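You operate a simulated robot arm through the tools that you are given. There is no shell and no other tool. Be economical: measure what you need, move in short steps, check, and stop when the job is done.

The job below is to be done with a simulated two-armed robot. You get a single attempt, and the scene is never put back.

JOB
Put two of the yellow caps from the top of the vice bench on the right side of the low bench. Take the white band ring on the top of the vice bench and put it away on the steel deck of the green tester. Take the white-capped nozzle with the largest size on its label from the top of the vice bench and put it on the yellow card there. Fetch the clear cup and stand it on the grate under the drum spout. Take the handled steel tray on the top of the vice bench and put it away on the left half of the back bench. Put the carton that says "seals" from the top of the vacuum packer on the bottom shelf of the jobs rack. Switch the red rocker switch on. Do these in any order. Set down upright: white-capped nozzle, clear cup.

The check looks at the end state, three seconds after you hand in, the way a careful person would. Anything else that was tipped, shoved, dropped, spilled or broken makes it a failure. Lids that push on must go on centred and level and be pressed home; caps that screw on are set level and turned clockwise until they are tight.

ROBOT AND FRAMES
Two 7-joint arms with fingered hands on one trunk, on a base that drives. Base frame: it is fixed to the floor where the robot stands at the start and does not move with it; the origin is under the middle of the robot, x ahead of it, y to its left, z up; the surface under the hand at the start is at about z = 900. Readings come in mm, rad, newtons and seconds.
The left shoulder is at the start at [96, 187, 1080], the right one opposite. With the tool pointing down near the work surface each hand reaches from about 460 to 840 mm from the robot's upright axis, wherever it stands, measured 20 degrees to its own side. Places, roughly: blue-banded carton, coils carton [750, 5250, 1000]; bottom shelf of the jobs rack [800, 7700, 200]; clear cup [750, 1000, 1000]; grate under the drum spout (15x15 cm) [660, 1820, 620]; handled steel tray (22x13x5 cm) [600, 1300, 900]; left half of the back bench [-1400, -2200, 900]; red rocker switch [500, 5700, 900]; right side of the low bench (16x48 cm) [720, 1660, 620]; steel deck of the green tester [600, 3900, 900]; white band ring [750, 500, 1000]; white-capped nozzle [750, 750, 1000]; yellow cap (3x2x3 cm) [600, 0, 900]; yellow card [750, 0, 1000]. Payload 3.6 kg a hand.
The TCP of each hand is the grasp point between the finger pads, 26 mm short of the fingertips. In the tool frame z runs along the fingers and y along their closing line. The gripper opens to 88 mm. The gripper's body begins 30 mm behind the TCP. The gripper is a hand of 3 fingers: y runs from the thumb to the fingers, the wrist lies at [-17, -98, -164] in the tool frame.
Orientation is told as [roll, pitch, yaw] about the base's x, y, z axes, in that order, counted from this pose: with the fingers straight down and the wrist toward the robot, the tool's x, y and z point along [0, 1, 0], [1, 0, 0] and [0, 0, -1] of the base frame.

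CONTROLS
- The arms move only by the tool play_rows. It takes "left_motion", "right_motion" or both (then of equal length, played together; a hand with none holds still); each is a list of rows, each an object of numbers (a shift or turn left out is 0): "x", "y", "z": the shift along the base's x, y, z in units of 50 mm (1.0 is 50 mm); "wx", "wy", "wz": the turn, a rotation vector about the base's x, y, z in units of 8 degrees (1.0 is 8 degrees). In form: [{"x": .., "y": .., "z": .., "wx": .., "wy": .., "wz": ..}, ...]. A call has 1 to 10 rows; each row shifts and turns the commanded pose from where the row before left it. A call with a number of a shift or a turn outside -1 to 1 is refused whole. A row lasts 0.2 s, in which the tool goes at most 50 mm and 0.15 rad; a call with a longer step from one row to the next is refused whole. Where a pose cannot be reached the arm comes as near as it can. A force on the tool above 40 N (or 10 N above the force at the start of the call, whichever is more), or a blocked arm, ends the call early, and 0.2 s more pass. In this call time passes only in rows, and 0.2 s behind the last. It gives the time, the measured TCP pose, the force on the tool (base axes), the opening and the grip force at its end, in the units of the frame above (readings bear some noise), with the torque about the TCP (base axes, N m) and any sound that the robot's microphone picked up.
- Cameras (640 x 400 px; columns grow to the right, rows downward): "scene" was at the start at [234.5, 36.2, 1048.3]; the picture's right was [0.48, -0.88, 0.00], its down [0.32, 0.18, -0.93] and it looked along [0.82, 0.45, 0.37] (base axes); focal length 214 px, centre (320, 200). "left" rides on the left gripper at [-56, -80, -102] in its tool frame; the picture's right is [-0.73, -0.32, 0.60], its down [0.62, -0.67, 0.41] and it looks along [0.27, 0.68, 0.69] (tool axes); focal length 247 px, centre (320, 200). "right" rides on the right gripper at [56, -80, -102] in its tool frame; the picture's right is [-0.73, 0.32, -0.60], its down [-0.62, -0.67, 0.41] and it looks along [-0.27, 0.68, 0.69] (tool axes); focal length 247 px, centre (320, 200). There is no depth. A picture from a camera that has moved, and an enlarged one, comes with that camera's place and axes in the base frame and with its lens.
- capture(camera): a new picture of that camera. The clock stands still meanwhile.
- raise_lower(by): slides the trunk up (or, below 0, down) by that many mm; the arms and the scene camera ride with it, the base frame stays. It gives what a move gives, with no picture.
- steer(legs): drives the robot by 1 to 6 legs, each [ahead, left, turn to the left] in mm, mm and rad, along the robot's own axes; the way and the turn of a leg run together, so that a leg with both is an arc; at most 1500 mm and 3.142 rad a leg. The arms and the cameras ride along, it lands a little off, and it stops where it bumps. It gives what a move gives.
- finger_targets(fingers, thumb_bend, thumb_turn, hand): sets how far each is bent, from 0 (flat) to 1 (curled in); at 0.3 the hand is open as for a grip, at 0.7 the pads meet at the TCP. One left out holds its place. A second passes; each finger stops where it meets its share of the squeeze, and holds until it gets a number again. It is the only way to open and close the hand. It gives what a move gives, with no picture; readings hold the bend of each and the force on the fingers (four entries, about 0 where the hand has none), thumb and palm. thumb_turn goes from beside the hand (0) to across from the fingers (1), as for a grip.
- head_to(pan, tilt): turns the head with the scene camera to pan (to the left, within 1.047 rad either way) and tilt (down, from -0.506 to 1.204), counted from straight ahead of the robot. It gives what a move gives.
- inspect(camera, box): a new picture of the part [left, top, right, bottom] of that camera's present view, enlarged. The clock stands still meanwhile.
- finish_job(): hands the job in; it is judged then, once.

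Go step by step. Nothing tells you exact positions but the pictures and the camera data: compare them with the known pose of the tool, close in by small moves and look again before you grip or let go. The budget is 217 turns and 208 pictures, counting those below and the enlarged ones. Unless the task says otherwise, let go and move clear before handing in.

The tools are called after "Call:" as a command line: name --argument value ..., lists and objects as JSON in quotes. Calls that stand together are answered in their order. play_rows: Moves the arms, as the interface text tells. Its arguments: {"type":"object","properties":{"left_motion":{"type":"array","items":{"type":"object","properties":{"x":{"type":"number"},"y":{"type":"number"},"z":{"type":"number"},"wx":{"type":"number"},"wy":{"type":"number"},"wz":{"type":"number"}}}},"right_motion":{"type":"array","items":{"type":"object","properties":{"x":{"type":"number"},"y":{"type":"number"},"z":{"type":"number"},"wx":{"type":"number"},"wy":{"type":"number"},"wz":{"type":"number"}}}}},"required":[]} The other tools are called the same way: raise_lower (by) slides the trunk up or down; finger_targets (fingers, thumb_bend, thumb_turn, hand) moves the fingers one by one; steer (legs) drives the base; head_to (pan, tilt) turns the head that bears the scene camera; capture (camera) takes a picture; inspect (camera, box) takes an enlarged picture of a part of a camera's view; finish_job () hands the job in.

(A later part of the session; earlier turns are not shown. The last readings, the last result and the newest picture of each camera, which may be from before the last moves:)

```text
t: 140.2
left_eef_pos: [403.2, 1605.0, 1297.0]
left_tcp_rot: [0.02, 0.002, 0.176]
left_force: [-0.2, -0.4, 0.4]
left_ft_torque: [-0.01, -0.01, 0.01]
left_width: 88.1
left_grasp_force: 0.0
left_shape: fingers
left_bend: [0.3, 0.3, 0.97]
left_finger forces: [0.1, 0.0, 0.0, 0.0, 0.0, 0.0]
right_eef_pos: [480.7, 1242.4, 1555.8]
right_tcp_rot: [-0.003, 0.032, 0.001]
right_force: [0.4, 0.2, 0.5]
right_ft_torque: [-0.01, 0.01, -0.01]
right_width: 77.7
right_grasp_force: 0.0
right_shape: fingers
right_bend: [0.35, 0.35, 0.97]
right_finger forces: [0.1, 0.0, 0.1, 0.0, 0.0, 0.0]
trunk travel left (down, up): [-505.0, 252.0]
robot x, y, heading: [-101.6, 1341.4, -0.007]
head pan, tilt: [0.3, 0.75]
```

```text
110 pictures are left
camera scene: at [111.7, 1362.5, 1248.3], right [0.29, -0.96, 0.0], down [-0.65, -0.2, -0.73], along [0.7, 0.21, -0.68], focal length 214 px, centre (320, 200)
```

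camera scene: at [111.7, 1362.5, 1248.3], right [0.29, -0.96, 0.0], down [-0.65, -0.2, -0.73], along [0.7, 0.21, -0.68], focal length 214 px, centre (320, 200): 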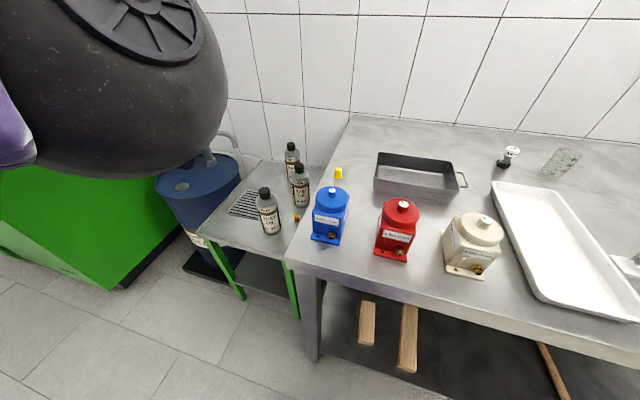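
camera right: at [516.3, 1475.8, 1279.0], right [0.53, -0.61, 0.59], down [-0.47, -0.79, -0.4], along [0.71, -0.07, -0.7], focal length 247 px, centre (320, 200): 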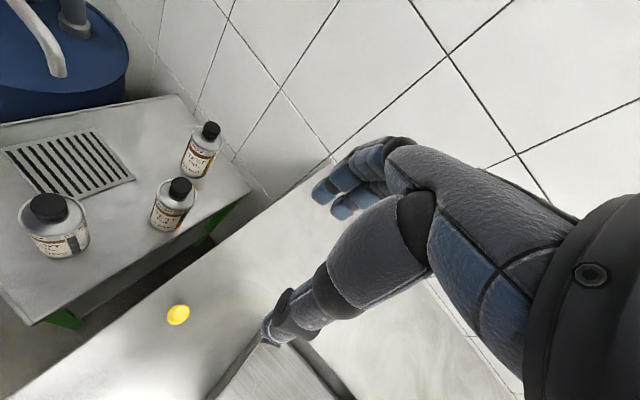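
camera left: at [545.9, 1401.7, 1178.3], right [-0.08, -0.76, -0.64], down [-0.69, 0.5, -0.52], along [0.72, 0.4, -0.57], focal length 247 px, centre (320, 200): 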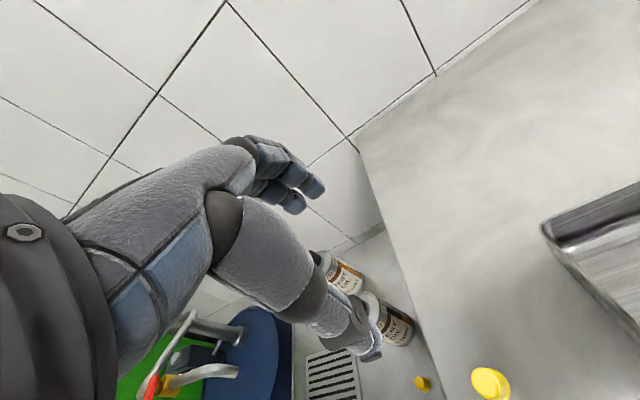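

The elbow is up again. I approach the cap at [573, 1448].

Call:
play_rows --left_motion '[{"x": 0.38, "y": -0.35, "z": -0.68}, {"x": 0.38, "y": -0.35, "z": -0.68}, {"x": 0.38, "y": -0.35, "z": -0.68}, {"x": 0.38, "y": -0.35, "z": -0.68}, {"x": 0.38, "y": -0.35, "z": -0.68}, {"x": 0.38, "y": -0.35, "z": -0.68}, {"x": 0.38, "y": -0.35, "z": -0.68}, {"x": 0.38, "y": -0.35, "z": -0.68}, {"x": 0.38, "y": -0.35, "z": -0.68}]'

Call:
capture --camera "left"

Call:
capture --camera "scene"

```text
t: 142.2
left_eef_pos: [572.6, 1450.4, 986.1]
left_tcp_rot: [0.02, 0.002, 0.177]
left_force: [-2.0, -0.4, -4.9]
left_ft_torque: [0.07, -0.31, 0.0]
left_width: 88.3
left_grasp_force: 0.1
left_shape: fingers
left_bend: [0.3, 0.3, 0.97]
left_finger forces: [0.0, 0.1, 0.0, 0.1, 0.0, 0.0]
right_eef_pos: [482.1, 1244.3, 1554.4]
right_tcp_rot: [-0.003, 0.033, 0.002]
right_force: [0.0, 0.1, -0.7]
right_ft_torque: [0.01, 0.01, -0.03]
right_width: 77.6
right_grasp_force: 0.1
right_shape: fingers
right_bend: [0.35, 0.35, 0.97]
right_finger forces: [0.1, 0.0, 0.0, 0.0, 0.1, 0.0]
trunk travel left (down, up): [-505.0, 252.0]
robot x, y, heading: [-103.0, 1341.4, -0.007]
head pan, tilt: [0.3, 0.75]
```

```text
109 pictures are left
camera left: at [505.3, 1377.4, 1087.8], right [-0.19, -0.77, -0.61], down [-0.77, 0.5, -0.4], along [0.61, 0.4, -0.68], focal length 247 px, centre (320, 200)
```

left: 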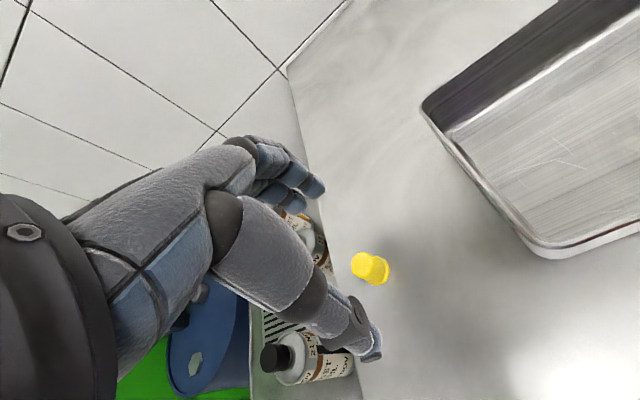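

```text
108 pictures are left
camera scene: at [112.9, 1362.6, 1248.0], right [0.29, -0.96, 0.0], down [-0.65, -0.2, -0.73], along [0.7, 0.21, -0.68], focal length 214 px, centre (320, 200)
```

scene: 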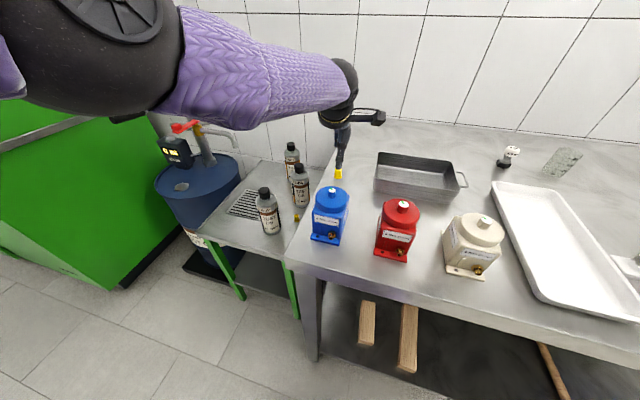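

Centred on it; I lower and close.

Call:
play_rows --left_motion '[{"z": -0.6}, {"z": -0.56}]'

Call:
inspect --camera "left" --box '[220, 150, 460, 380]'

```text
t: 142.8
left_eef_pos: [555.7, 1459.5, 941.1]
left_tcp_rot: [0.021, 0.002, 0.175]
left_force: [1.0, -0.1, 0.3]
left_ft_torque: [0.01, -0.03, 0.03]
left_width: 88.2
left_grasp_force: 0.0
left_shape: fingers
left_bend: [0.3, 0.3, 0.97]
left_finger forces: [0.1, 0.0, 0.1, 0.0, 0.1, 0.0]
left hand out of reach, approached as far as the arm can: row 1, 2
right_eef_pos: [481.2, 1242.4, 1556.0]
right_tcp_rot: [-0.004, 0.033, 0.0]
right_force: [0.1, 1.1, -0.2]
right_ft_torque: [0.0, 0.01, 0.02]
right_width: 77.6
right_grasp_force: 0.0
right_shape: fingers
right_bend: [0.35, 0.35, 0.97]
right_finger forces: [0.0, 0.0, 0.0, 0.1, 0.0, 0.0]
trunk travel left (down, up): [-505.0, 252.0]
robot x, y, heading: [-100.7, 1342.6, -0.006]
head pan, tilt: [0.3, 0.75]
```

```text
1.74 times, centred on (340, 265) of left
camera zoom: at [487.9, 1387.9, 1043.2], right [-0.19, -0.77, -0.61], down [-0.77, 0.51, -0.4], along [0.61, 0.4, -0.68], focal length 430 px, centre (285, 87)
```

zoom: 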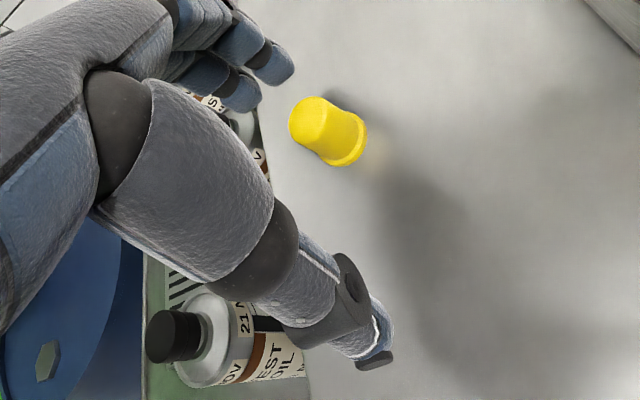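

Reach shortened it again, so I nudge the base forward and to the right.

Call:
steer --legs '[[24, -12, 0]]'

Call:
play_rows --left_motion '[{"z": -0.25}]'

Call:
inspect --camera "left" --box '[220, 150, 460, 380]'

```text
t: 143.6
left_eef_pos: [578.2, 1448.2, 942.5]
left_tcp_rot: [0.022, 0.003, 0.175]
left_force: [-0.4, -0.6, -0.3]
left_ft_torque: [0.0, 0.0, 0.0]
left_width: 88.5
left_grasp_force: 0.0
left_shape: fingers
left_bend: [0.3, 0.3, 0.97]
left_finger forces: [0.0, 0.1, 0.1, 0.0, 0.0, 0.0]
right_eef_pos: [504.8, 1230.7, 1554.9]
right_tcp_rot: [-0.005, 0.031, 0.004]
right_force: [0.3, -0.7, -0.1]
right_ft_torque: [0.01, 0.03, 0.0]
right_width: 77.4
right_grasp_force: 0.0
right_shape: fingers
right_bend: [0.35, 0.35, 0.97]
right_finger forces: [0.1, 0.1, 0.0, 0.0, 0.0, 0.0]
trunk travel left (down, up): [-505.0, 252.0]
robot x, y, heading: [-78.2, 1323.4, -0.011]
head pan, tilt: [0.3, 0.75]
```

```text
t: 144.0
left_eef_pos: [575.7, 1451.8, 936.0]
left_tcp_rot: [0.021, 0.001, 0.176]
left_force: [0.2, 0.8, -0.1]
left_ft_torque: [0.01, 0.03, -0.03]
left_width: 88.4
left_grasp_force: 0.1
left_shape: fingers
left_bend: [0.3, 0.3, 0.97]
left_finger forces: [0.0, 0.1, 0.0, 0.0, 0.0, 0.0]
left hand out of reach, approached as far as the arm can: row 1
right_eef_pos: [501.9, 1233.8, 1557.5]
right_tcp_rot: [-0.005, 0.031, 0.004]
right_force: [-0.4, -0.8, 0.2]
right_ft_torque: [-0.01, 0.0, -0.01]
right_width: 77.3
right_grasp_force: 0.0
right_shape: fingers
right_bend: [0.35, 0.35, 0.97]
right_finger forces: [0.1, 0.0, 0.0, 0.1, 0.0, 0.1]
trunk travel left (down, up): [-505.0, 252.0]
robot x, y, heading: [-76.8, 1326.3, -0.008]
head pan, tilt: [0.3, 0.75]
```

```text
1.74 times, centred on (340, 265) of left
camera zoom: at [507.4, 1379.6, 1037.8], right [-0.19, -0.77, -0.61], down [-0.77, 0.51, -0.4], along [0.61, 0.4, -0.68], focal length 430 px, centre (285, 87)
```

zoom: 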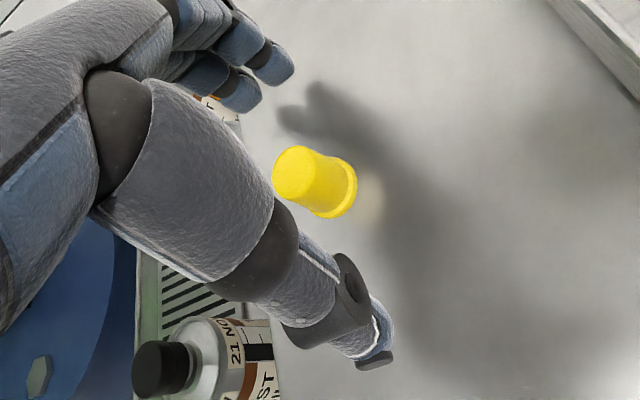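

Nearly there; I use the trunk for the last 7 mm and close.

Call:
raise_lower --by -7

Call:
finger_targets --hand "left" --fingers 0.7 --thumb_bend 0.7

Call:
inspect --camera "left" --box '[220, 150, 460, 380]'

```text
t: 144.6
left_eef_pos: [576.5, 1450.8, 929.1]
left_tcp_rot: [0.022, 0.002, 0.178]
left_force: [1.2, -0.4, -0.4]
left_ft_torque: [-0.02, -0.01, 0.03]
left_width: 88.4
left_grasp_force: 0.1
left_shape: fingers
left_bend: [0.3, 0.3, 0.97]
left_finger forces: [0.0, 0.0, 0.1, 0.0, 0.0, 0.0]
right_eef_pos: [505.0, 1231.8, 1548.2]
right_tcp_rot: [-0.006, 0.032, 0.004]
right_force: [-0.1, 0.2, -0.9]
right_ft_torque: [-0.02, 0.02, -0.01]
right_width: 77.4
right_grasp_force: 0.1
right_shape: fingers
right_bend: [0.35, 0.35, 0.97]
right_finger forces: [0.0, 0.1, 0.0, 0.0, 0.0, 0.1]
trunk travel left (down, up): [-498.0, 259.0]
robot x, y, heading: [-79.9, 1328.2, -0.006]
head pan, tilt: [0.3, 0.75]
```

```text
t: 145.6
left_eef_pos: [576.7, 1450.9, 928.4]
left_tcp_rot: [0.021, 0.001, 0.178]
left_force: [-0.2, 0.5, 0.7]
left_ft_torque: [0.01, -0.02, 0.0]
left_width: 12.6
left_grasp_force: 6.0
left_shape: fingers
left_bend: [0.66, 0.65, 0.96]
left_finger forces: [2.7, 3.3, 0.1, 0.0, 5.6, 0.1]
right_eef_pos: [503.5, 1231.2, 1547.6]
right_tcp_rot: [-0.004, 0.032, 0.003]
right_force: [0.5, -0.1, 0.3]
right_ft_torque: [-0.01, 0.0, 0.0]
right_width: 77.6
right_grasp_force: 0.1
right_shape: fingers
right_bend: [0.35, 0.35, 0.97]
right_finger forces: [0.0, 0.0, 0.0, 0.0, 0.0, 0.0]
trunk travel left (down, up): [-498.0, 259.0]
robot x, y, heading: [-79.9, 1329.5, -0.006]
head pan, tilt: [0.3, 0.75]
```

```text
1.74 times, centred on (340, 265) of left
camera zoom: at [508.4, 1379.4, 1030.3], right [-0.19, -0.77, -0.61], down [-0.77, 0.51, -0.4], along [0.61, 0.4, -0.68], focal length 430 px, centre (285, 87)
```

zoom: 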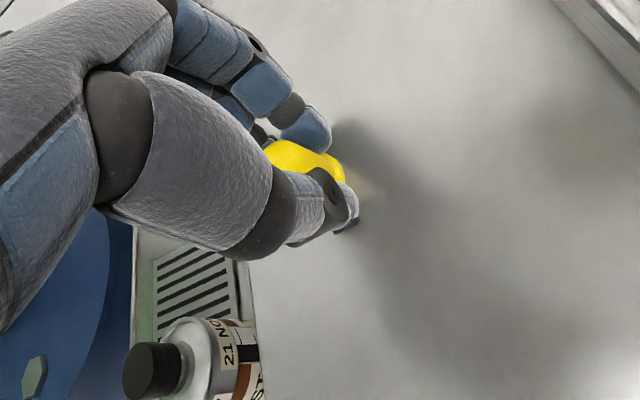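

Second cap gripped. I lift it with the trunk, drive left, and line up for the spot at about [530, 1607].

Call:
raise_lower --by 150

Call:
steer --legs '[[-42, 0, 0], [0, 157, 0.008]]'

Call:
raise_lower --by -200

Call:
capture --camera "scene"

Call:
capture --camera "left"

```text
t: 147.3
left_eef_pos: [576.2, 1452.0, 1088.6]
left_tcp_rot: [0.019, -0.012, 0.176]
left_force: [0.4, -0.5, -0.1]
left_ft_torque: [0.0, 0.0, 0.02]
left_width: 12.3
left_grasp_force: 5.1
left_shape: fingers
left_bend: [0.66, 0.65, 0.96]
left_finger forces: [2.2, 3.3, 0.1, 0.0, 5.4, 0.1]
right_eef_pos: [495.3, 1231.1, 1705.6]
right_tcp_rot: [-0.004, 0.016, 0.001]
right_force: [0.5, -0.2, -0.8]
right_ft_torque: [-0.01, 0.01, -0.01]
right_width: 77.7
right_grasp_force: 0.0
right_shape: fingers
right_bend: [0.35, 0.35, 0.97]
right_finger forces: [0.0, 0.1, 0.0, 0.0, 0.0, 0.0]
trunk travel left (down, up): [-648.0, 109.0]
robot x, y, heading: [-81.4, 1326.5, -0.006]
head pan, tilt: [0.3, 0.75]
```

```text
t: 149.2
left_eef_pos: [534.6, 1617.1, 1087.7]
left_tcp_rot: [0.02, -0.012, 0.188]
left_force: [0.4, -0.5, 0.5]
left_ft_torque: [-0.01, 0.02, -0.03]
left_width: 12.5
left_grasp_force: 5.6
left_shape: fingers
left_bend: [0.66, 0.65, 0.96]
left_finger forces: [2.2, 3.3, 0.0, 0.1, 5.4, 0.0]
right_eef_pos: [457.7, 1394.3, 1704.9]
right_tcp_rot: [-0.004, 0.02, 0.014]
right_force: [0.5, -1.0, 0.8]
right_ft_torque: [-0.01, -0.01, 0.0]
right_width: 77.6
right_grasp_force: 0.1
right_shape: fingers
right_bend: [0.35, 0.35, 0.97]
right_finger forces: [0.0, 0.0, 0.0, 0.0, 0.1, 0.1]
trunk travel left (down, up): [-648.0, 109.0]
robot x, y, heading: [-119.7, 1487.3, 0.006]
head pan, tilt: [0.3, 0.75]
```

```text
t: 151.4
left_eef_pos: [532.6, 1617.6, 867.2]
left_tcp_rot: [0.024, 0.018, 0.189]
left_force: [-1.4, 0.1, 0.3]
left_ft_torque: [0.03, -0.02, -0.02]
left_width: 12.6
left_grasp_force: 5.6
left_shape: fingers
left_bend: [0.66, 0.65, 0.96]
left_finger forces: [2.2, 3.3, 0.0, 0.1, 5.6, 0.1]
right_eef_pos: [455.6, 1395.0, 1506.0]
right_tcp_rot: [-0.002, 0.017, 0.013]
right_force: [0.4, 0.1, -0.2]
right_ft_torque: [0.0, -0.02, 0.0]
right_width: 77.6
right_grasp_force: 0.0
right_shape: fingers
right_bend: [0.35, 0.35, 0.97]
right_finger forces: [0.0, 0.0, 0.0, 0.1, 0.1, 0.0]
trunk travel left (down, up): [-448.0, 309.0]
robot x, y, heading: [-120.1, 1484.9, 0.007]
head pan, tilt: [0.3, 0.75]
```

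```text
104 pictures are left
camera scene: at [98.1, 1511.5, 1189.0], right [0.3, -0.95, 0.0], down [-0.65, -0.2, -0.73], along [0.7, 0.22, -0.68], focal length 214 px, centre (320, 200)
```

scene: 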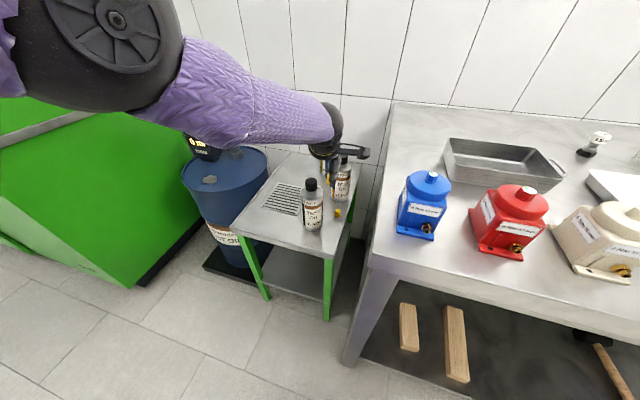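

```text
103 pictures are left
camera left: at [467.3, 1544.7, 971.2], right [-0.19, -0.77, -0.61], down [-0.78, 0.5, -0.38], along [0.6, 0.4, -0.69], focal length 247 px, centre (320, 200)
```

left: 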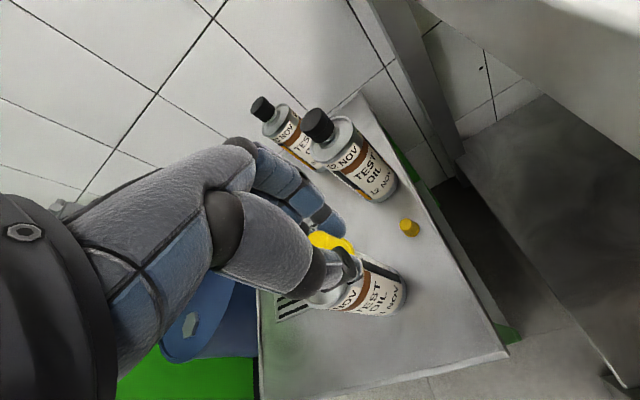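

The landing spot is free. I square the hand, lower the trunk further and check.

Call:
play_rows --left_motion '[{"y": -0.1, "wz": -0.45, "wy": -0.1, "wx": -0.1}, {"y": -0.1, "wz": -0.45, "wx": -0.1}]'

Call:
raise_lower --by -165

Call:
capture --camera "left"

Call:
capture --camera "scene"

```text
t: 152.0
left_eef_pos: [534.7, 1606.4, 866.7]
left_tcp_rot: [-0.005, 0.01, 0.06]
left_force: [0.3, -0.4, -0.6]
left_ft_torque: [-0.02, 0.02, 0.03]
left_width: 12.8
left_grasp_force: 4.8
left_shape: fingers
left_bend: [0.66, 0.65, 0.96]
left_finger forces: [2.1, 3.3, 0.1, 0.0, 5.6, 0.0]
right_eef_pos: [456.2, 1396.7, 1505.4]
right_tcp_rot: [-0.003, 0.017, 0.014]
right_force: [-0.9, 0.4, 0.0]
right_ft_torque: [0.02, 0.02, -0.01]
right_width: 77.7
right_grasp_force: 0.1
right_shape: fingers
right_bend: [0.35, 0.35, 0.97]
right_finger forces: [0.1, 0.1, 0.0, 0.0, 0.0, 0.0]
trunk travel left (down, up): [-448.0, 309.0]
robot x, y, heading: [-118.2, 1488.1, 0.002]
head pan, tilt: [0.3, 0.75]
```

```text
t: 153.9
left_eef_pos: [530.6, 1606.8, 646.4]
left_tcp_rot: [-0.001, 0.097, 0.061]
left_force: [4.1, 4.8, 30.3]
left_ft_torque: [0.2, -0.28, 0.02]
left_width: 11.9
left_grasp_force: 23.3
left_shape: fingers
left_bend: [0.72, 0.64, 0.96]
left_finger forces: [15.9, 21.5, 0.0, 0.0, 8.6, 0.3]
right_eef_pos: [452.1, 1395.3, 1342.8]
right_tcp_rot: [-0.003, 0.015, 0.015]
right_force: [-0.4, -0.4, -0.3]
right_ft_torque: [-0.02, -0.02, 0.02]
right_width: 77.6
right_grasp_force: 0.1
right_shape: fingers
right_bend: [0.35, 0.35, 0.97]
right_finger forces: [0.0, 0.1, 0.1, 0.1, 0.0, 0.0]
trunk travel left (down, up): [-283.0, 474.0]
robot x, y, heading: [-116.7, 1483.0, 0.007]
head pan, tilt: [0.3, 0.75]
```

```text
102 pictures are left
camera left: at [464.5, 1546.7, 756.4], right [-0.33, -0.76, -0.56], down [-0.74, 0.58, -0.35], along [0.59, 0.3, -0.75], focal length 247 px, centre (320, 200)
```

left: 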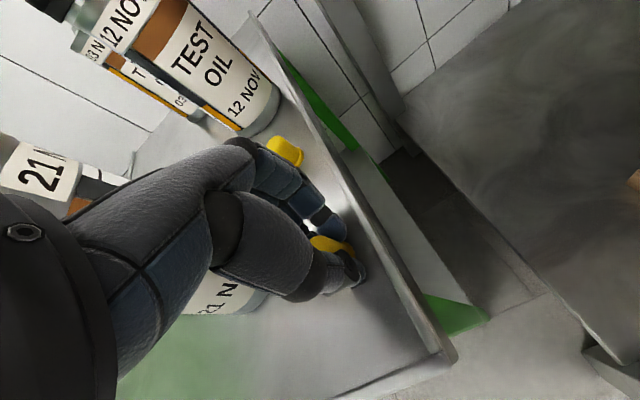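

```text
101 pictures are left
camera scene: at [117.4, 1511.5, 1013.3], right [0.3, -0.95, 0.0], down [-0.65, -0.2, -0.73], along [0.7, 0.22, -0.68], focal length 214 px, centre (320, 200)
```

scene: 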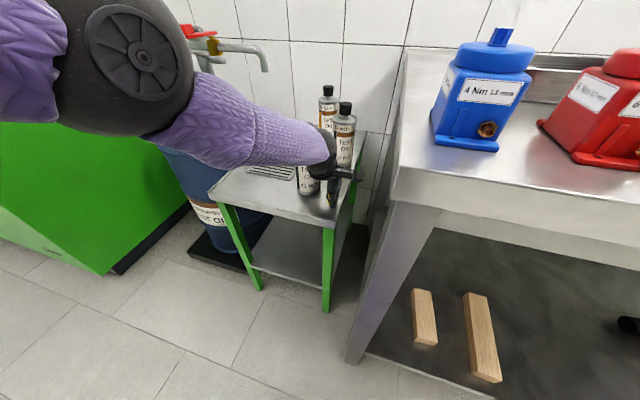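

The trunk drop brought the cap right down to the bench, slightly tilted. I ease up, level and release.

Call:
play_rows --left_motion '[{"z": 0.1, "wy": -0.4}, {"z": 0.02, "wy": -0.3}]'

Call:
inspect --camera "left" --box '[240, 150, 440, 350]'

```text
t: 154.4
left_eef_pos: [539.1, 1603.0, 647.8]
left_tcp_rot: [-0.008, 0.028, 0.062]
left_force: [-4.2, 0.3, 18.2]
left_ft_torque: [-0.05, 0.54, -0.07]
left_width: 14.1
left_grasp_force: 12.0
left_shape: fingers
left_bend: [0.7, 0.63, 0.97]
left_finger forces: [1.2, 6.0, 0.0, 0.1, 17.3, 0.0]
left hand out of reach, approached as far as the arm can: row 1, 2
right_eef_pos: [455.3, 1394.5, 1341.0]
right_tcp_rot: [-0.003, 0.02, 0.013]
right_force: [0.9, -0.3, -0.8]
right_ft_torque: [0.02, 0.04, -0.01]
right_width: 77.6
right_grasp_force: 0.1
right_shape: fingers
right_bend: [0.35, 0.35, 0.97]
right_finger forces: [0.0, 0.1, 0.0, 0.0, 0.0, 0.1]
trunk travel left (down, up): [-283.0, 474.0]
robot x, y, heading: [-121.0, 1486.4, 0.006]
head pan, tilt: [0.3, 0.75]
stopped in row 2 (left hand): the force on the tool passed its limit at 42 N (the readings are from after the stop); the commanded pose is now the measured one
```

```text
2.00 times, centred on (340, 250) of left
camera zoom: at [466.9, 1543.0, 752.6], right [-0.29, -0.76, -0.58], down [-0.71, 0.58, -0.4], along [0.64, 0.3, -0.71], focal length 494 px, centre (280, 100)
```

zoom: 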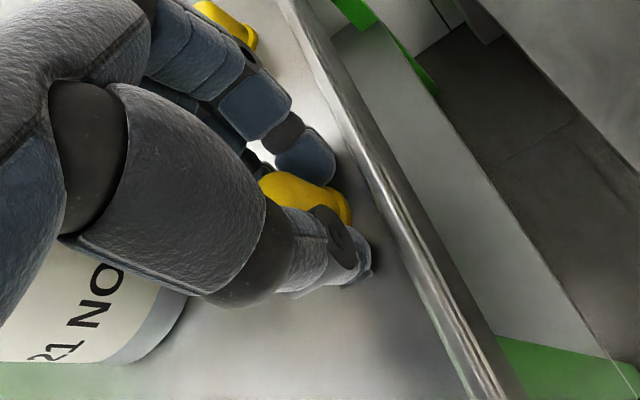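

Fine, the cap is down on the surface. I lift slightly, open and rise straight up.

Call:
play_rows --left_motion '[{"z": 0.04}]'

Call:
finger_targets --hand "left" --fingers 0.5 --thumb_bend 0.5

Call:
play_rows --left_motion '[{"z": 0.4}, {"z": 0.8}, {"z": 0.8}, {"z": 0.8}, {"z": 0.8}]'

Call:
capture --camera "left"

```text
t: 154.8
left_eef_pos: [537.6, 1603.1, 647.7]
left_tcp_rot: [-0.007, 0.032, 0.063]
left_force: [0.9, -3.2, 14.6]
left_ft_torque: [-0.01, -0.07, -0.05]
left_width: 12.9
left_grasp_force: 12.4
left_shape: fingers
left_bend: [0.68, 0.64, 0.97]
left_finger forces: [3.8, 12.8, 0.1, 0.1, 7.9, 0.0]
right_eef_pos: [453.4, 1395.1, 1342.1]
right_tcp_rot: [-0.004, 0.017, 0.011]
right_force: [0.9, 0.2, -0.2]
right_ft_torque: [0.01, 0.03, 0.0]
right_width: 77.7
right_grasp_force: 0.2
right_shape: fingers
right_bend: [0.35, 0.35, 0.97]
right_finger forces: [0.0, 0.1, 0.1, 0.0, 0.0, 0.0]
trunk travel left (down, up): [-283.0, 474.0]
robot x, y, heading: [-117.7, 1486.5, 0.007]
head pan, tilt: [0.3, 0.75]
```

```text
t: 155.8
left_eef_pos: [536.6, 1603.4, 647.1]
left_tcp_rot: [-0.005, 0.033, 0.062]
left_force: [-7.2, -3.2, 24.7]
left_ft_torque: [0.15, -0.24, 0.01]
left_width: 33.6
left_grasp_force: 12.3
left_shape: fingers
left_bend: [0.56, 0.5, 0.97]
left_finger forces: [5.6, 19.0, 0.0, 0.0, 0.0, 0.1]
right_eef_pos: [452.1, 1394.4, 1341.7]
right_tcp_rot: [-0.002, 0.016, 0.013]
right_force: [-0.3, -0.1, 0.2]
right_ft_torque: [-0.02, 0.04, -0.01]
right_width: 77.8
right_grasp_force: 0.1
right_shape: fingers
right_bend: [0.35, 0.35, 0.97]
right_finger forces: [0.1, 0.1, 0.1, 0.0, 0.0, 0.0]
trunk travel left (down, up): [-283.0, 474.0]
robot x, y, heading: [-118.1, 1484.0, 0.009]
head pan, tilt: [0.3, 0.75]
```

```text
t: 157.0
left_eef_pos: [605.5, 1589.7, 795.2]
left_tcp_rot: [-0.006, 0.039, 0.064]
left_force: [-0.6, -0.6, 0.0]
left_ft_torque: [-0.03, -0.02, -0.03]
left_width: 44.4
left_grasp_force: 0.1
left_shape: fingers
left_bend: [0.5, 0.5, 0.97]
left_finger forces: [0.0, 0.1, 0.0, 0.1, 0.1, 0.1]
left hand out of reach, approached as far as the arm can: row 1, 2, 3, 4, 5
right_eef_pos: [455.5, 1396.2, 1340.4]
right_tcp_rot: [-0.004, 0.017, 0.013]
right_force: [-0.2, -0.1, 0.1]
right_ft_torque: [-0.01, 0.01, 0.0]
right_width: 77.5
right_grasp_force: 0.0
right_shape: fingers
right_bend: [0.35, 0.35, 0.97]
right_finger forces: [0.0, 0.0, 0.0, 0.0, 0.0, 0.1]
trunk travel left (down, up): [-283.0, 474.0]
robot x, y, heading: [-117.6, 1488.0, 0.002]
head pan, tilt: [0.3, 0.75]
```

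```text
99 pictures are left
camera left: at [533.4, 1528.0, 900.1], right [-0.29, -0.76, -0.58], down [-0.72, 0.58, -0.39], along [0.63, 0.3, -0.71], focal length 247 px, centre (320, 200)
```

left: 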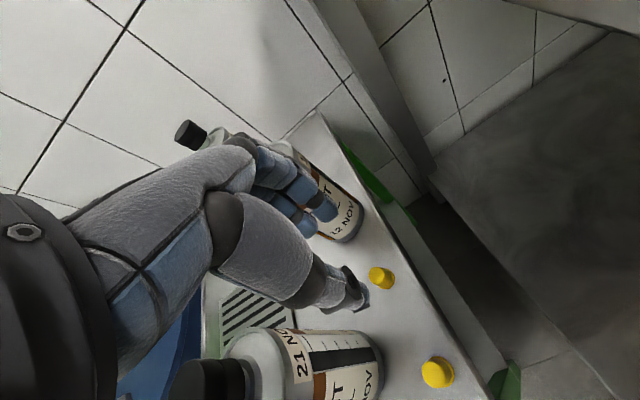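

Both caps stand on the right side of the low bench. Next is the cup, with the right hand: I raise the trunk and drive to y ≈ 1130.

Call:
raise_lower --by 260

Call:
steer --legs '[[0, -360, 0], [110, 0, 0]]'

Call:
head_to --pan -0.3 --tilt 0.7

Call:
capture --camera "scene"

Call:
capture --camera "right"

```text
t: 159.6
left_eef_pos: [595.4, 1586.9, 1139.7]
left_tcp_rot: [-0.013, -0.087, 0.062]
left_force: [0.9, 0.5, -1.0]
left_ft_torque: [0.0, 0.0, -0.03]
left_width: 44.9
left_grasp_force: 0.0
left_shape: fingers
left_bend: [0.5, 0.5, 0.97]
left_finger forces: [0.0, 0.1, 0.0, 0.0, 0.0, 0.0]
right_eef_pos: [454.5, 1396.6, 1600.4]
right_tcp_rot: [-0.003, 0.018, 0.015]
right_force: [0.0, -0.8, -0.7]
right_ft_torque: [-0.01, 0.04, 0.0]
right_width: 77.5
right_grasp_force: 0.0
right_shape: fingers
right_bend: [0.35, 0.35, 0.97]
right_finger forces: [0.0, 0.1, 0.0, 0.0, 0.1, 0.0]
trunk travel left (down, up): [-543.0, 214.0]
robot x, y, heading: [-117.4, 1484.6, 0.005]
head pan, tilt: [0.3, 0.75]
```

```text
t: 162.8
left_eef_pos: [705.4, 1222.5, 1140.4]
left_tcp_rot: [-0.013, -0.087, 0.063]
left_force: [-0.7, 0.1, 0.1]
left_ft_torque: [-0.02, -0.04, -0.01]
left_width: 44.2
left_grasp_force: 0.1
left_shape: fingers
left_bend: [0.5, 0.5, 0.97]
left_finger forces: [0.0, 0.1, 0.0, 0.0, 0.1, 0.0]
right_eef_pos: [566.4, 1031.2, 1600.7]
right_tcp_rot: [-0.004, 0.019, 0.014]
right_force: [0.2, 0.4, 0.4]
right_ft_torque: [-0.01, 0.0, -0.01]
right_width: 77.9
right_grasp_force: 0.0
right_shape: fingers
right_bend: [0.35, 0.35, 0.97]
right_finger forces: [0.0, 0.0, 0.0, 0.0, 0.0, 0.0]
trunk travel left (down, up): [-543.0, 214.0]
robot x, y, heading: [-5.3, 1119.5, 0.012]
head pan, tilt: [0.3, 0.75]
```

```text
t: 163.8
left_eef_pos: [705.1, 1223.5, 1139.9]
left_tcp_rot: [-0.015, -0.086, 0.064]
left_force: [-0.5, -0.2, -0.3]
left_ft_torque: [0.02, 0.0, 0.0]
left_width: 44.6
left_grasp_force: 0.0
left_shape: fingers
left_bend: [0.5, 0.5, 0.97]
left_finger forces: [0.1, 0.0, 0.0, 0.0, 0.0, 0.0]
right_eef_pos: [565.6, 1032.1, 1600.6]
right_tcp_rot: [-0.004, 0.017, 0.014]
right_force: [-0.6, -0.6, -0.4]
right_ft_torque: [-0.02, -0.04, -0.03]
right_width: 77.8
right_grasp_force: 0.1
right_shape: fingers
right_bend: [0.35, 0.35, 0.97]
right_finger forces: [0.1, 0.0, 0.0, 0.0, 0.0, 0.0]
trunk travel left (down, up): [-543.0, 214.0]
robot x, y, heading: [-11.4, 1118.9, 0.01]
head pan, tilt: [-0.3, 0.7]
```

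```text
98 pictures are left
camera scene: at [205.0, 1097.0, 1291.6], right [-0.29, -0.96, 0.0], down [-0.62, 0.19, -0.76], along [0.73, -0.22, -0.64], focal length 214 px, centre (320, 200)
```

scene: 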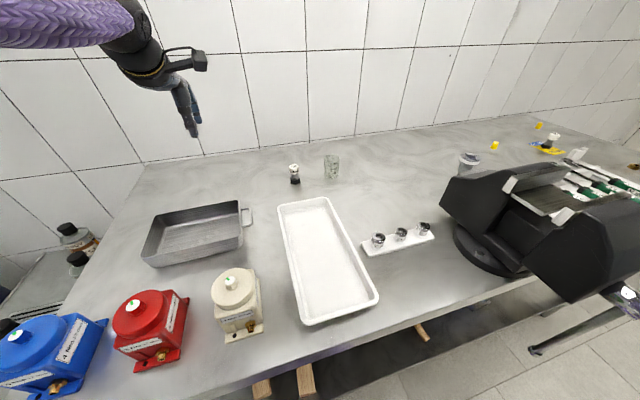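

```text
97 pictures are left
camera right: at [486.7, 1087.4, 1704.3], right [0.34, -0.73, 0.6], down [-0.66, -0.64, -0.4], along [0.67, -0.26, -0.7], focal length 247 px, centre (320, 200)
```

right: 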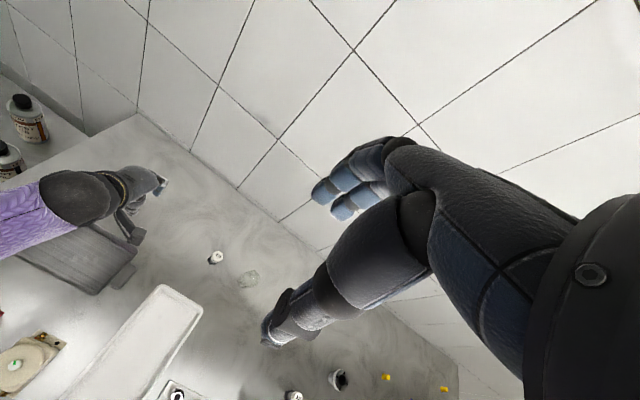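

The cup stands at about [757, 895]. I lift the left hand clear, shift the base a bit left/forward, then lower the trunk for right-hand reach.

Call:
play_rows --left_motion '[{"z": 0.9, "wy": 0.3}, {"z": 0.9, "x": -0.3, "wy": 0.3}, {"z": 0.8, "x": -0.5}, {"z": 0.8, "x": -0.5}, {"z": 0.8, "x": -0.5, "y": 0.3}, {"z": 0.8, "x": -0.5, "y": 0.3}, {"z": 0.7, "x": -0.5, "y": 0.4}]'

Call:
steer --legs '[[35, 50, -0.01]]'

Call:
raise_lower --by -180

Call:
capture --camera "scene"

```text
t: 165.4
left_eef_pos: [667.2, 1249.4, 1446.5]
left_tcp_rot: [-0.009, -0.004, 0.065]
left_force: [0.8, 0.3, 0.1]
left_ft_torque: [0.0, 0.01, -0.03]
left_width: 44.7
left_grasp_force: 0.0
left_shape: fingers
left_bend: [0.5, 0.5, 0.97]
left_finger forces: [0.0, 0.0, 0.1, 0.0, 0.1, 0.1]
left hand out of reach, approached as far as the arm can: row 2, 3, 4, 5, 6, 7
right_eef_pos: [565.7, 1032.0, 1601.9]
right_tcp_rot: [-0.004, 0.015, 0.016]
right_force: [0.1, 0.9, 0.6]
right_ft_torque: [0.02, -0.02, 0.01]
right_width: 77.5
right_grasp_force: 0.0
right_shape: fingers
right_bend: [0.35, 0.35, 0.97]
right_finger forces: [0.0, 0.1, 0.0, 0.0, 0.0, 0.2]
trunk travel left (down, up): [-543.0, 214.0]
robot x, y, heading: [-8.0, 1123.7, 0.01]
head pan, tilt: [-0.3, 0.7]
```

```text
t: 166.3
left_eef_pos: [704.2, 1293.4, 1444.7]
left_tcp_rot: [-0.009, -0.001, 0.056]
left_force: [-0.1, 1.0, 0.7]
left_ft_torque: [-0.03, 0.0, -0.02]
left_width: 44.5
left_grasp_force: 0.2
left_shape: fingers
left_bend: [0.5, 0.5, 0.97]
left_finger forces: [0.0, 0.0, 0.0, 0.1, 0.1, 0.1]
right_eef_pos: [600.6, 1076.6, 1600.6]
right_tcp_rot: [-0.005, 0.016, 0.006]
right_force: [-0.4, 0.0, 0.3]
right_ft_torque: [-0.02, 0.01, -0.03]
right_width: 77.5
right_grasp_force: 0.1
right_shape: fingers
right_bend: [0.35, 0.35, 0.97]
right_finger forces: [0.0, 0.1, 0.1, 0.1, 0.0, 0.0]
trunk travel left (down, up): [-543.0, 214.0]
robot x, y, heading: [30.1, 1169.9, 0.001]
head pan, tilt: [-0.3, 0.7]
```

```text
t: 168.3
left_eef_pos: [731.9, 1292.5, 1222.3]
left_tcp_rot: [-0.003, 0.066, 0.057]
left_force: [-0.1, -0.2, 0.0]
left_ft_torque: [0.01, -0.02, 0.0]
left_width: 44.5
left_grasp_force: 0.1
left_shape: fingers
left_bend: [0.5, 0.5, 0.97]
left_finger forces: [0.0, 0.0, 0.1, 0.1, 0.1, 0.0]
right_eef_pos: [599.7, 1076.0, 1420.4]
right_tcp_rot: [-0.002, 0.016, 0.005]
right_force: [-0.4, -0.4, -0.1]
right_ft_torque: [0.02, -0.01, -0.04]
right_width: 77.8
right_grasp_force: 0.1
right_shape: fingers
right_bend: [0.35, 0.35, 0.97]
right_finger forces: [0.0, 0.1, 0.1, 0.0, 0.0, 0.1]
trunk travel left (down, up): [-363.0, 394.0]
robot x, y, heading: [26.2, 1171.7, -0.005]
head pan, tilt: [-0.3, 0.7]
```

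```text
96 pictures are left
camera scene: at [254.4, 1145.1, 1103.1], right [-0.3, -0.95, 0.0], down [-0.61, 0.19, -0.77], along [0.73, -0.23, -0.64], focal length 214 px, centre (320, 200)
```

scene: 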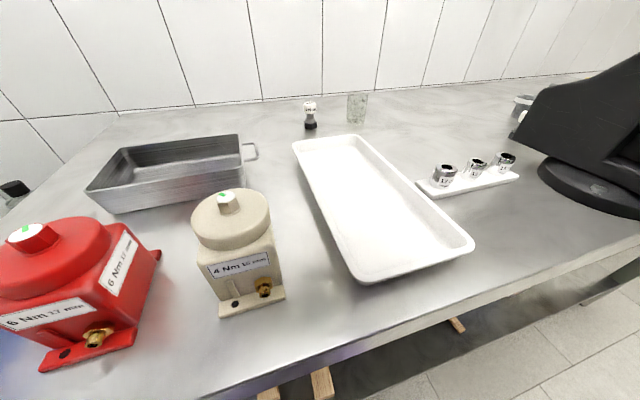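

Good view. I bring the right hand over the cup.

Call:
play_rows --right_motion '[{"x": 0.35, "y": -0.4, "z": -0.74, "wz": -0.22}, {"x": 0.35, "y": -0.4, "z": -0.74, "wz": -0.22}, {"x": 0.35, "y": -0.4, "z": -0.74, "wz": -0.22}, {"x": 0.35, "y": -0.4, "z": -0.74, "wz": -0.22}, {"x": 0.35, "y": -0.4, "z": -0.74, "wz": -0.22}, {"x": 0.35, "y": -0.4, "z": -0.74, "wz": -0.22}, {"x": 0.35, "y": -0.4, "z": -0.74, "wz": -0.22}, {"x": 0.35, "y": -0.4, "z": -0.74, "wz": -0.22}, {"x": 0.35, "y": -0.4, "z": -0.74, "wz": -0.22}]'

Call:
finger_targets --hand "right" --fingers 0.3 --thumb_bend 0.3

Call:
capture --camera "right"

Call:
capture --camera "scene"

```text
t: 170.3
left_eef_pos: [731.5, 1292.7, 1222.2]
left_tcp_rot: [-0.003, 0.067, 0.056]
left_force: [0.3, -0.2, 0.8]
left_ft_torque: [-0.01, 0.04, 0.0]
left_width: 44.7
left_grasp_force: 0.0
left_shape: fingers
left_bend: [0.5, 0.5, 0.97]
left_finger forces: [0.0, 0.0, 0.0, 0.0, 0.0, 0.1]
right_eef_pos: [756.7, 895.3, 1086.0]
right_tcp_rot: [-0.002, 0.017, -0.273]
right_force: [-0.2, -0.2, 0.0]
right_ft_torque: [0.03, -0.01, -0.02]
right_width: 77.6
right_grasp_force: 0.1
right_shape: fingers
right_bend: [0.35, 0.35, 0.97]
right_finger forces: [0.1, 0.0, 0.0, 0.0, 0.0, 0.0]
trunk travel left (down, up): [-363.0, 394.0]
robot x, y, heading: [25.7, 1170.4, -0.001]
head pan, tilt: [-0.3, 0.7]
```

```text
t: 171.3
left_eef_pos: [730.3, 1293.1, 1221.1]
left_tcp_rot: [-0.006, 0.066, 0.056]
left_force: [-0.8, -0.8, 0.0]
left_ft_torque: [-0.04, -0.01, 0.01]
left_width: 44.7
left_grasp_force: 0.1
left_shape: fingers
left_bend: [0.5, 0.5, 0.97]
left_finger forces: [0.1, 0.0, 0.0, 0.0, 0.0, 0.0]
right_eef_pos: [755.2, 896.4, 1085.9]
right_tcp_rot: [-0.003, 0.017, -0.27]
right_force: [-0.3, 0.4, -0.2]
right_ft_torque: [-0.01, 0.02, 0.0]
right_width: 88.1
right_grasp_force: 0.0
right_shape: fingers
right_bend: [0.3, 0.3, 0.97]
right_finger forces: [0.0, 0.1, 0.1, 0.1, 0.0, 0.0]
trunk travel left (down, up): [-363.0, 394.0]
robot x, y, heading: [28.0, 1171.2, -0.001]
head pan, tilt: [-0.3, 0.7]
```

```text
95 pictures are left
camera right: at [696.7, 972.4, 1189.7], right [0.12, -0.79, 0.6], down [-0.81, -0.42, -0.4], along [0.57, -0.44, -0.7], focal length 247 px, centre (320, 200)
```

right: 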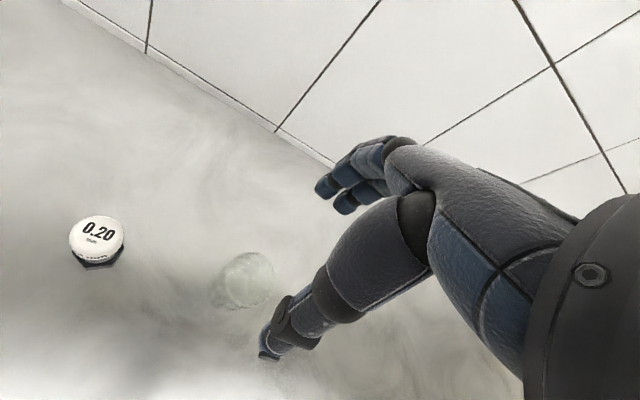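

```text
94 pictures are left
camera scene: at [254.7, 1145.0, 1102.9], right [-0.3, -0.95, 0.0], down [-0.61, 0.19, -0.76], along [0.73, -0.23, -0.64], focal length 214 px, centre (320, 200)
```

scene: 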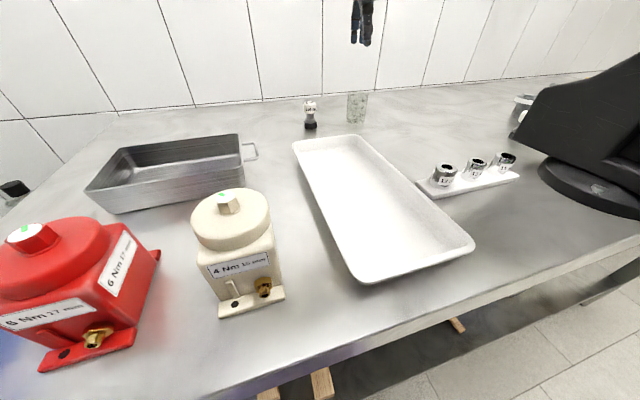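

Aligned to within a few mm. I lower to just above the rim and check.

Call:
play_rows --right_motion '[{"x": 0.04, "y": -0.06, "z": -0.7}, {"z": -0.75}]'

Call:
inspect --camera "right" --box '[180, 150, 420, 380]'

Call:
inspect --camera "scene" --box '[290, 20, 430, 160]'

```text
t: 171.9
left_eef_pos: [732.1, 1292.6, 1222.1]
left_tcp_rot: [-0.004, 0.065, 0.055]
left_force: [-0.2, 0.5, -0.3]
left_ft_torque: [-0.01, -0.01, 0.0]
left_width: 44.7
left_grasp_force: 0.1
left_shape: fingers
left_bend: [0.5, 0.5, 0.97]
left_finger forces: [0.0, 0.0, 0.0, 0.0, 0.1, 0.1]
right_eef_pos: [761.6, 894.2, 1013.1]
right_tcp_rot: [-0.005, 0.017, -0.271]
right_force: [0.4, 0.0, 0.3]
right_ft_torque: [0.01, -0.01, 0.01]
right_width: 88.1
right_grasp_force: 0.0
right_shape: fingers
right_bend: [0.3, 0.3, 0.97]
right_finger forces: [0.0, 0.0, 0.0, 0.0, 0.0, 0.1]
trunk travel left (down, up): [-363.0, 394.0]
robot x, y, heading: [30.1, 1168.5, -0.008]
head pan, tilt: [-0.3, 0.7]
```

```text
1.74 times, centred on (300, 265) of right
camera zoom: at [700.8, 970.4, 1117.8], right [0.12, -0.79, 0.6], down [-0.81, -0.42, -0.4], along [0.57, -0.44, -0.7], focal length 430 px, centre (355, 87)
```

zoom: 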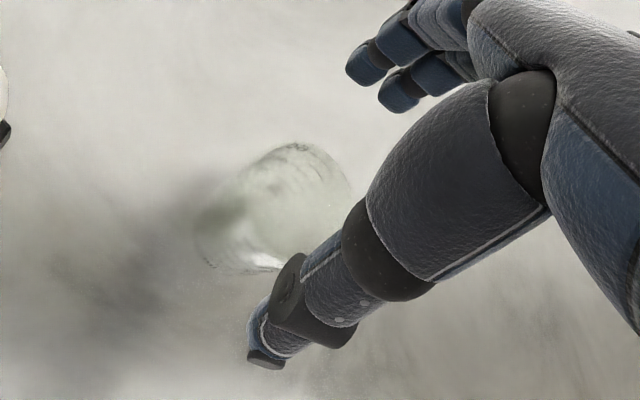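

```text
2.86 times, centred on (360, 90) of scene
camera zoom: at [254.9, 1145.0, 1102.8], right [-0.3, -0.95, 0.0], down [-0.61, 0.19, -0.76], along [0.73, -0.23, -0.64], focal length 613 px, centre (206, 514)
```

zoom: 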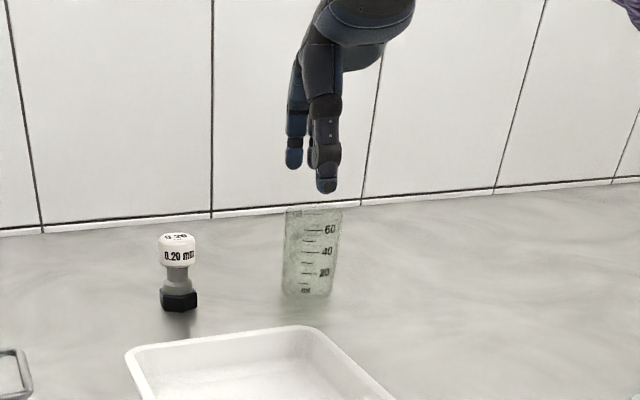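

The hand straddles the cup rim. I shift 5 mm back, lower to z ≈ 942 and check.

Call:
play_rows --right_motion '[{"x": -0.12, "y": 0.02, "z": -0.4}, {"z": -0.6}, {"z": -0.44}]'

Call:
inspect --camera "right" --box '[180, 150, 420, 380]'

Call:
inspect --camera "scene" --box '[290, 20, 430, 160]'

```text
t: 172.7
left_eef_pos: [732.1, 1292.3, 1222.3]
left_tcp_rot: [-0.003, 0.068, 0.055]
left_force: [0.0, 0.4, 0.7]
left_ft_torque: [-0.01, 0.0, 0.0]
left_width: 44.4
left_grasp_force: 0.0
left_shape: fingers
left_bend: [0.5, 0.5, 0.97]
left_finger forces: [0.0, 0.1, 0.0, 0.1, 0.0, 0.0]
right_eef_pos: [755.2, 894.6, 943.0]
right_tcp_rot: [-0.003, 0.015, -0.273]
right_force: [0.4, 0.2, -0.2]
right_ft_torque: [0.01, 0.02, 0.03]
right_width: 87.9
right_grasp_force: 0.0
right_shape: fingers
right_bend: [0.3, 0.3, 0.97]
right_finger forces: [0.0, 0.0, 0.0, 0.1, 0.1, 0.0]
trunk travel left (down, up): [-363.0, 394.0]
robot x, y, heading: [22.9, 1168.1, -0.004]
head pan, tilt: [-0.3, 0.7]
```

```text
1.74 times, centred on (300, 265) of right
camera zoom: at [694.3, 969.9, 1046.1], right [0.12, -0.79, 0.6], down [-0.82, -0.42, -0.4], along [0.57, -0.44, -0.7], focal length 430 px, centre (355, 87)
```

zoom: 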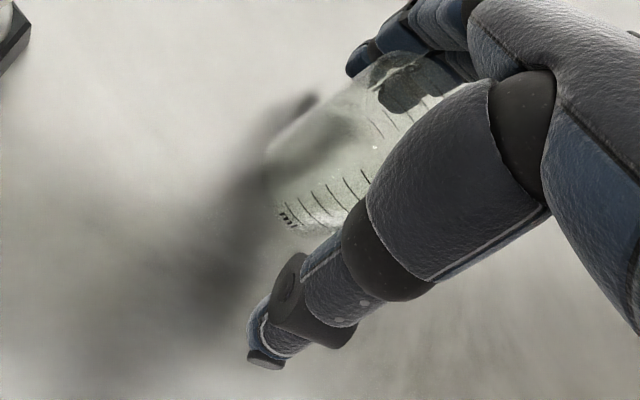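

```text
2.86 times, centred on (360, 90) of scene
camera zoom: at [254.9, 1144.9, 1102.8], right [-0.3, -0.95, 0.0], down [-0.61, 0.19, -0.76], along [0.73, -0.23, -0.64], focal length 613 px, centre (206, 514)
```

zoom: 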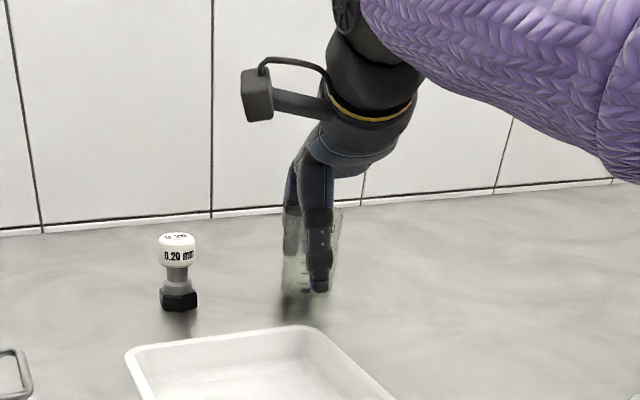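

The cup sits between thumb and fingers. I close the right hand.

Call:
finger_targets --hand "right" --fingers 0.6 --thumb_bend 0.6

Call:
inspect --camera "right" --box '[180, 150, 420, 380]'

```text
t: 173.7
left_eef_pos: [731.4, 1291.3, 1222.8]
left_tcp_rot: [-0.002, 0.067, 0.057]
left_force: [-0.6, 0.2, 0.0]
left_ft_torque: [0.03, 0.04, -0.02]
left_width: 44.4
left_grasp_force: 0.0
left_shape: fingers
left_bend: [0.5, 0.5, 0.97]
left_finger forces: [0.0, 0.1, 0.0, 0.0, 0.0, 0.1]
right_eef_pos: [755.3, 895.8, 943.9]
right_tcp_rot: [-0.004, 0.015, -0.271]
right_force: [0.6, 0.1, 1.4]
right_ft_torque: [-0.01, -0.07, -0.01]
right_width: 39.9
right_grasp_force: 9.6
right_shape: fingers
right_bend: [0.54, 0.54, 0.97]
right_finger forces: [4.1, 5.7, 0.1, 0.0, 9.1, 0.0]
trunk travel left (down, up): [-363.0, 394.0]
robot x, y, heading: [26.7, 1171.1, -0.005]
head pan, tilt: [-0.3, 0.7]
```

```text
1.74 times, centred on (300, 265) of right
camera zoom: at [694.3, 970.2, 1047.1], right [0.12, -0.79, 0.6], down [-0.81, -0.42, -0.4], along [0.57, -0.44, -0.7], focal length 430 px, centre (355, 87)
```

zoom: 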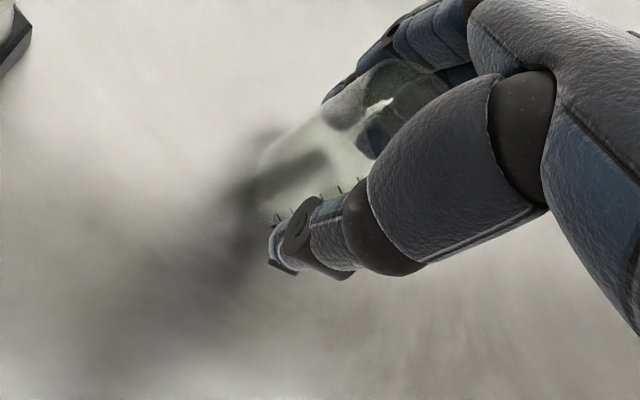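

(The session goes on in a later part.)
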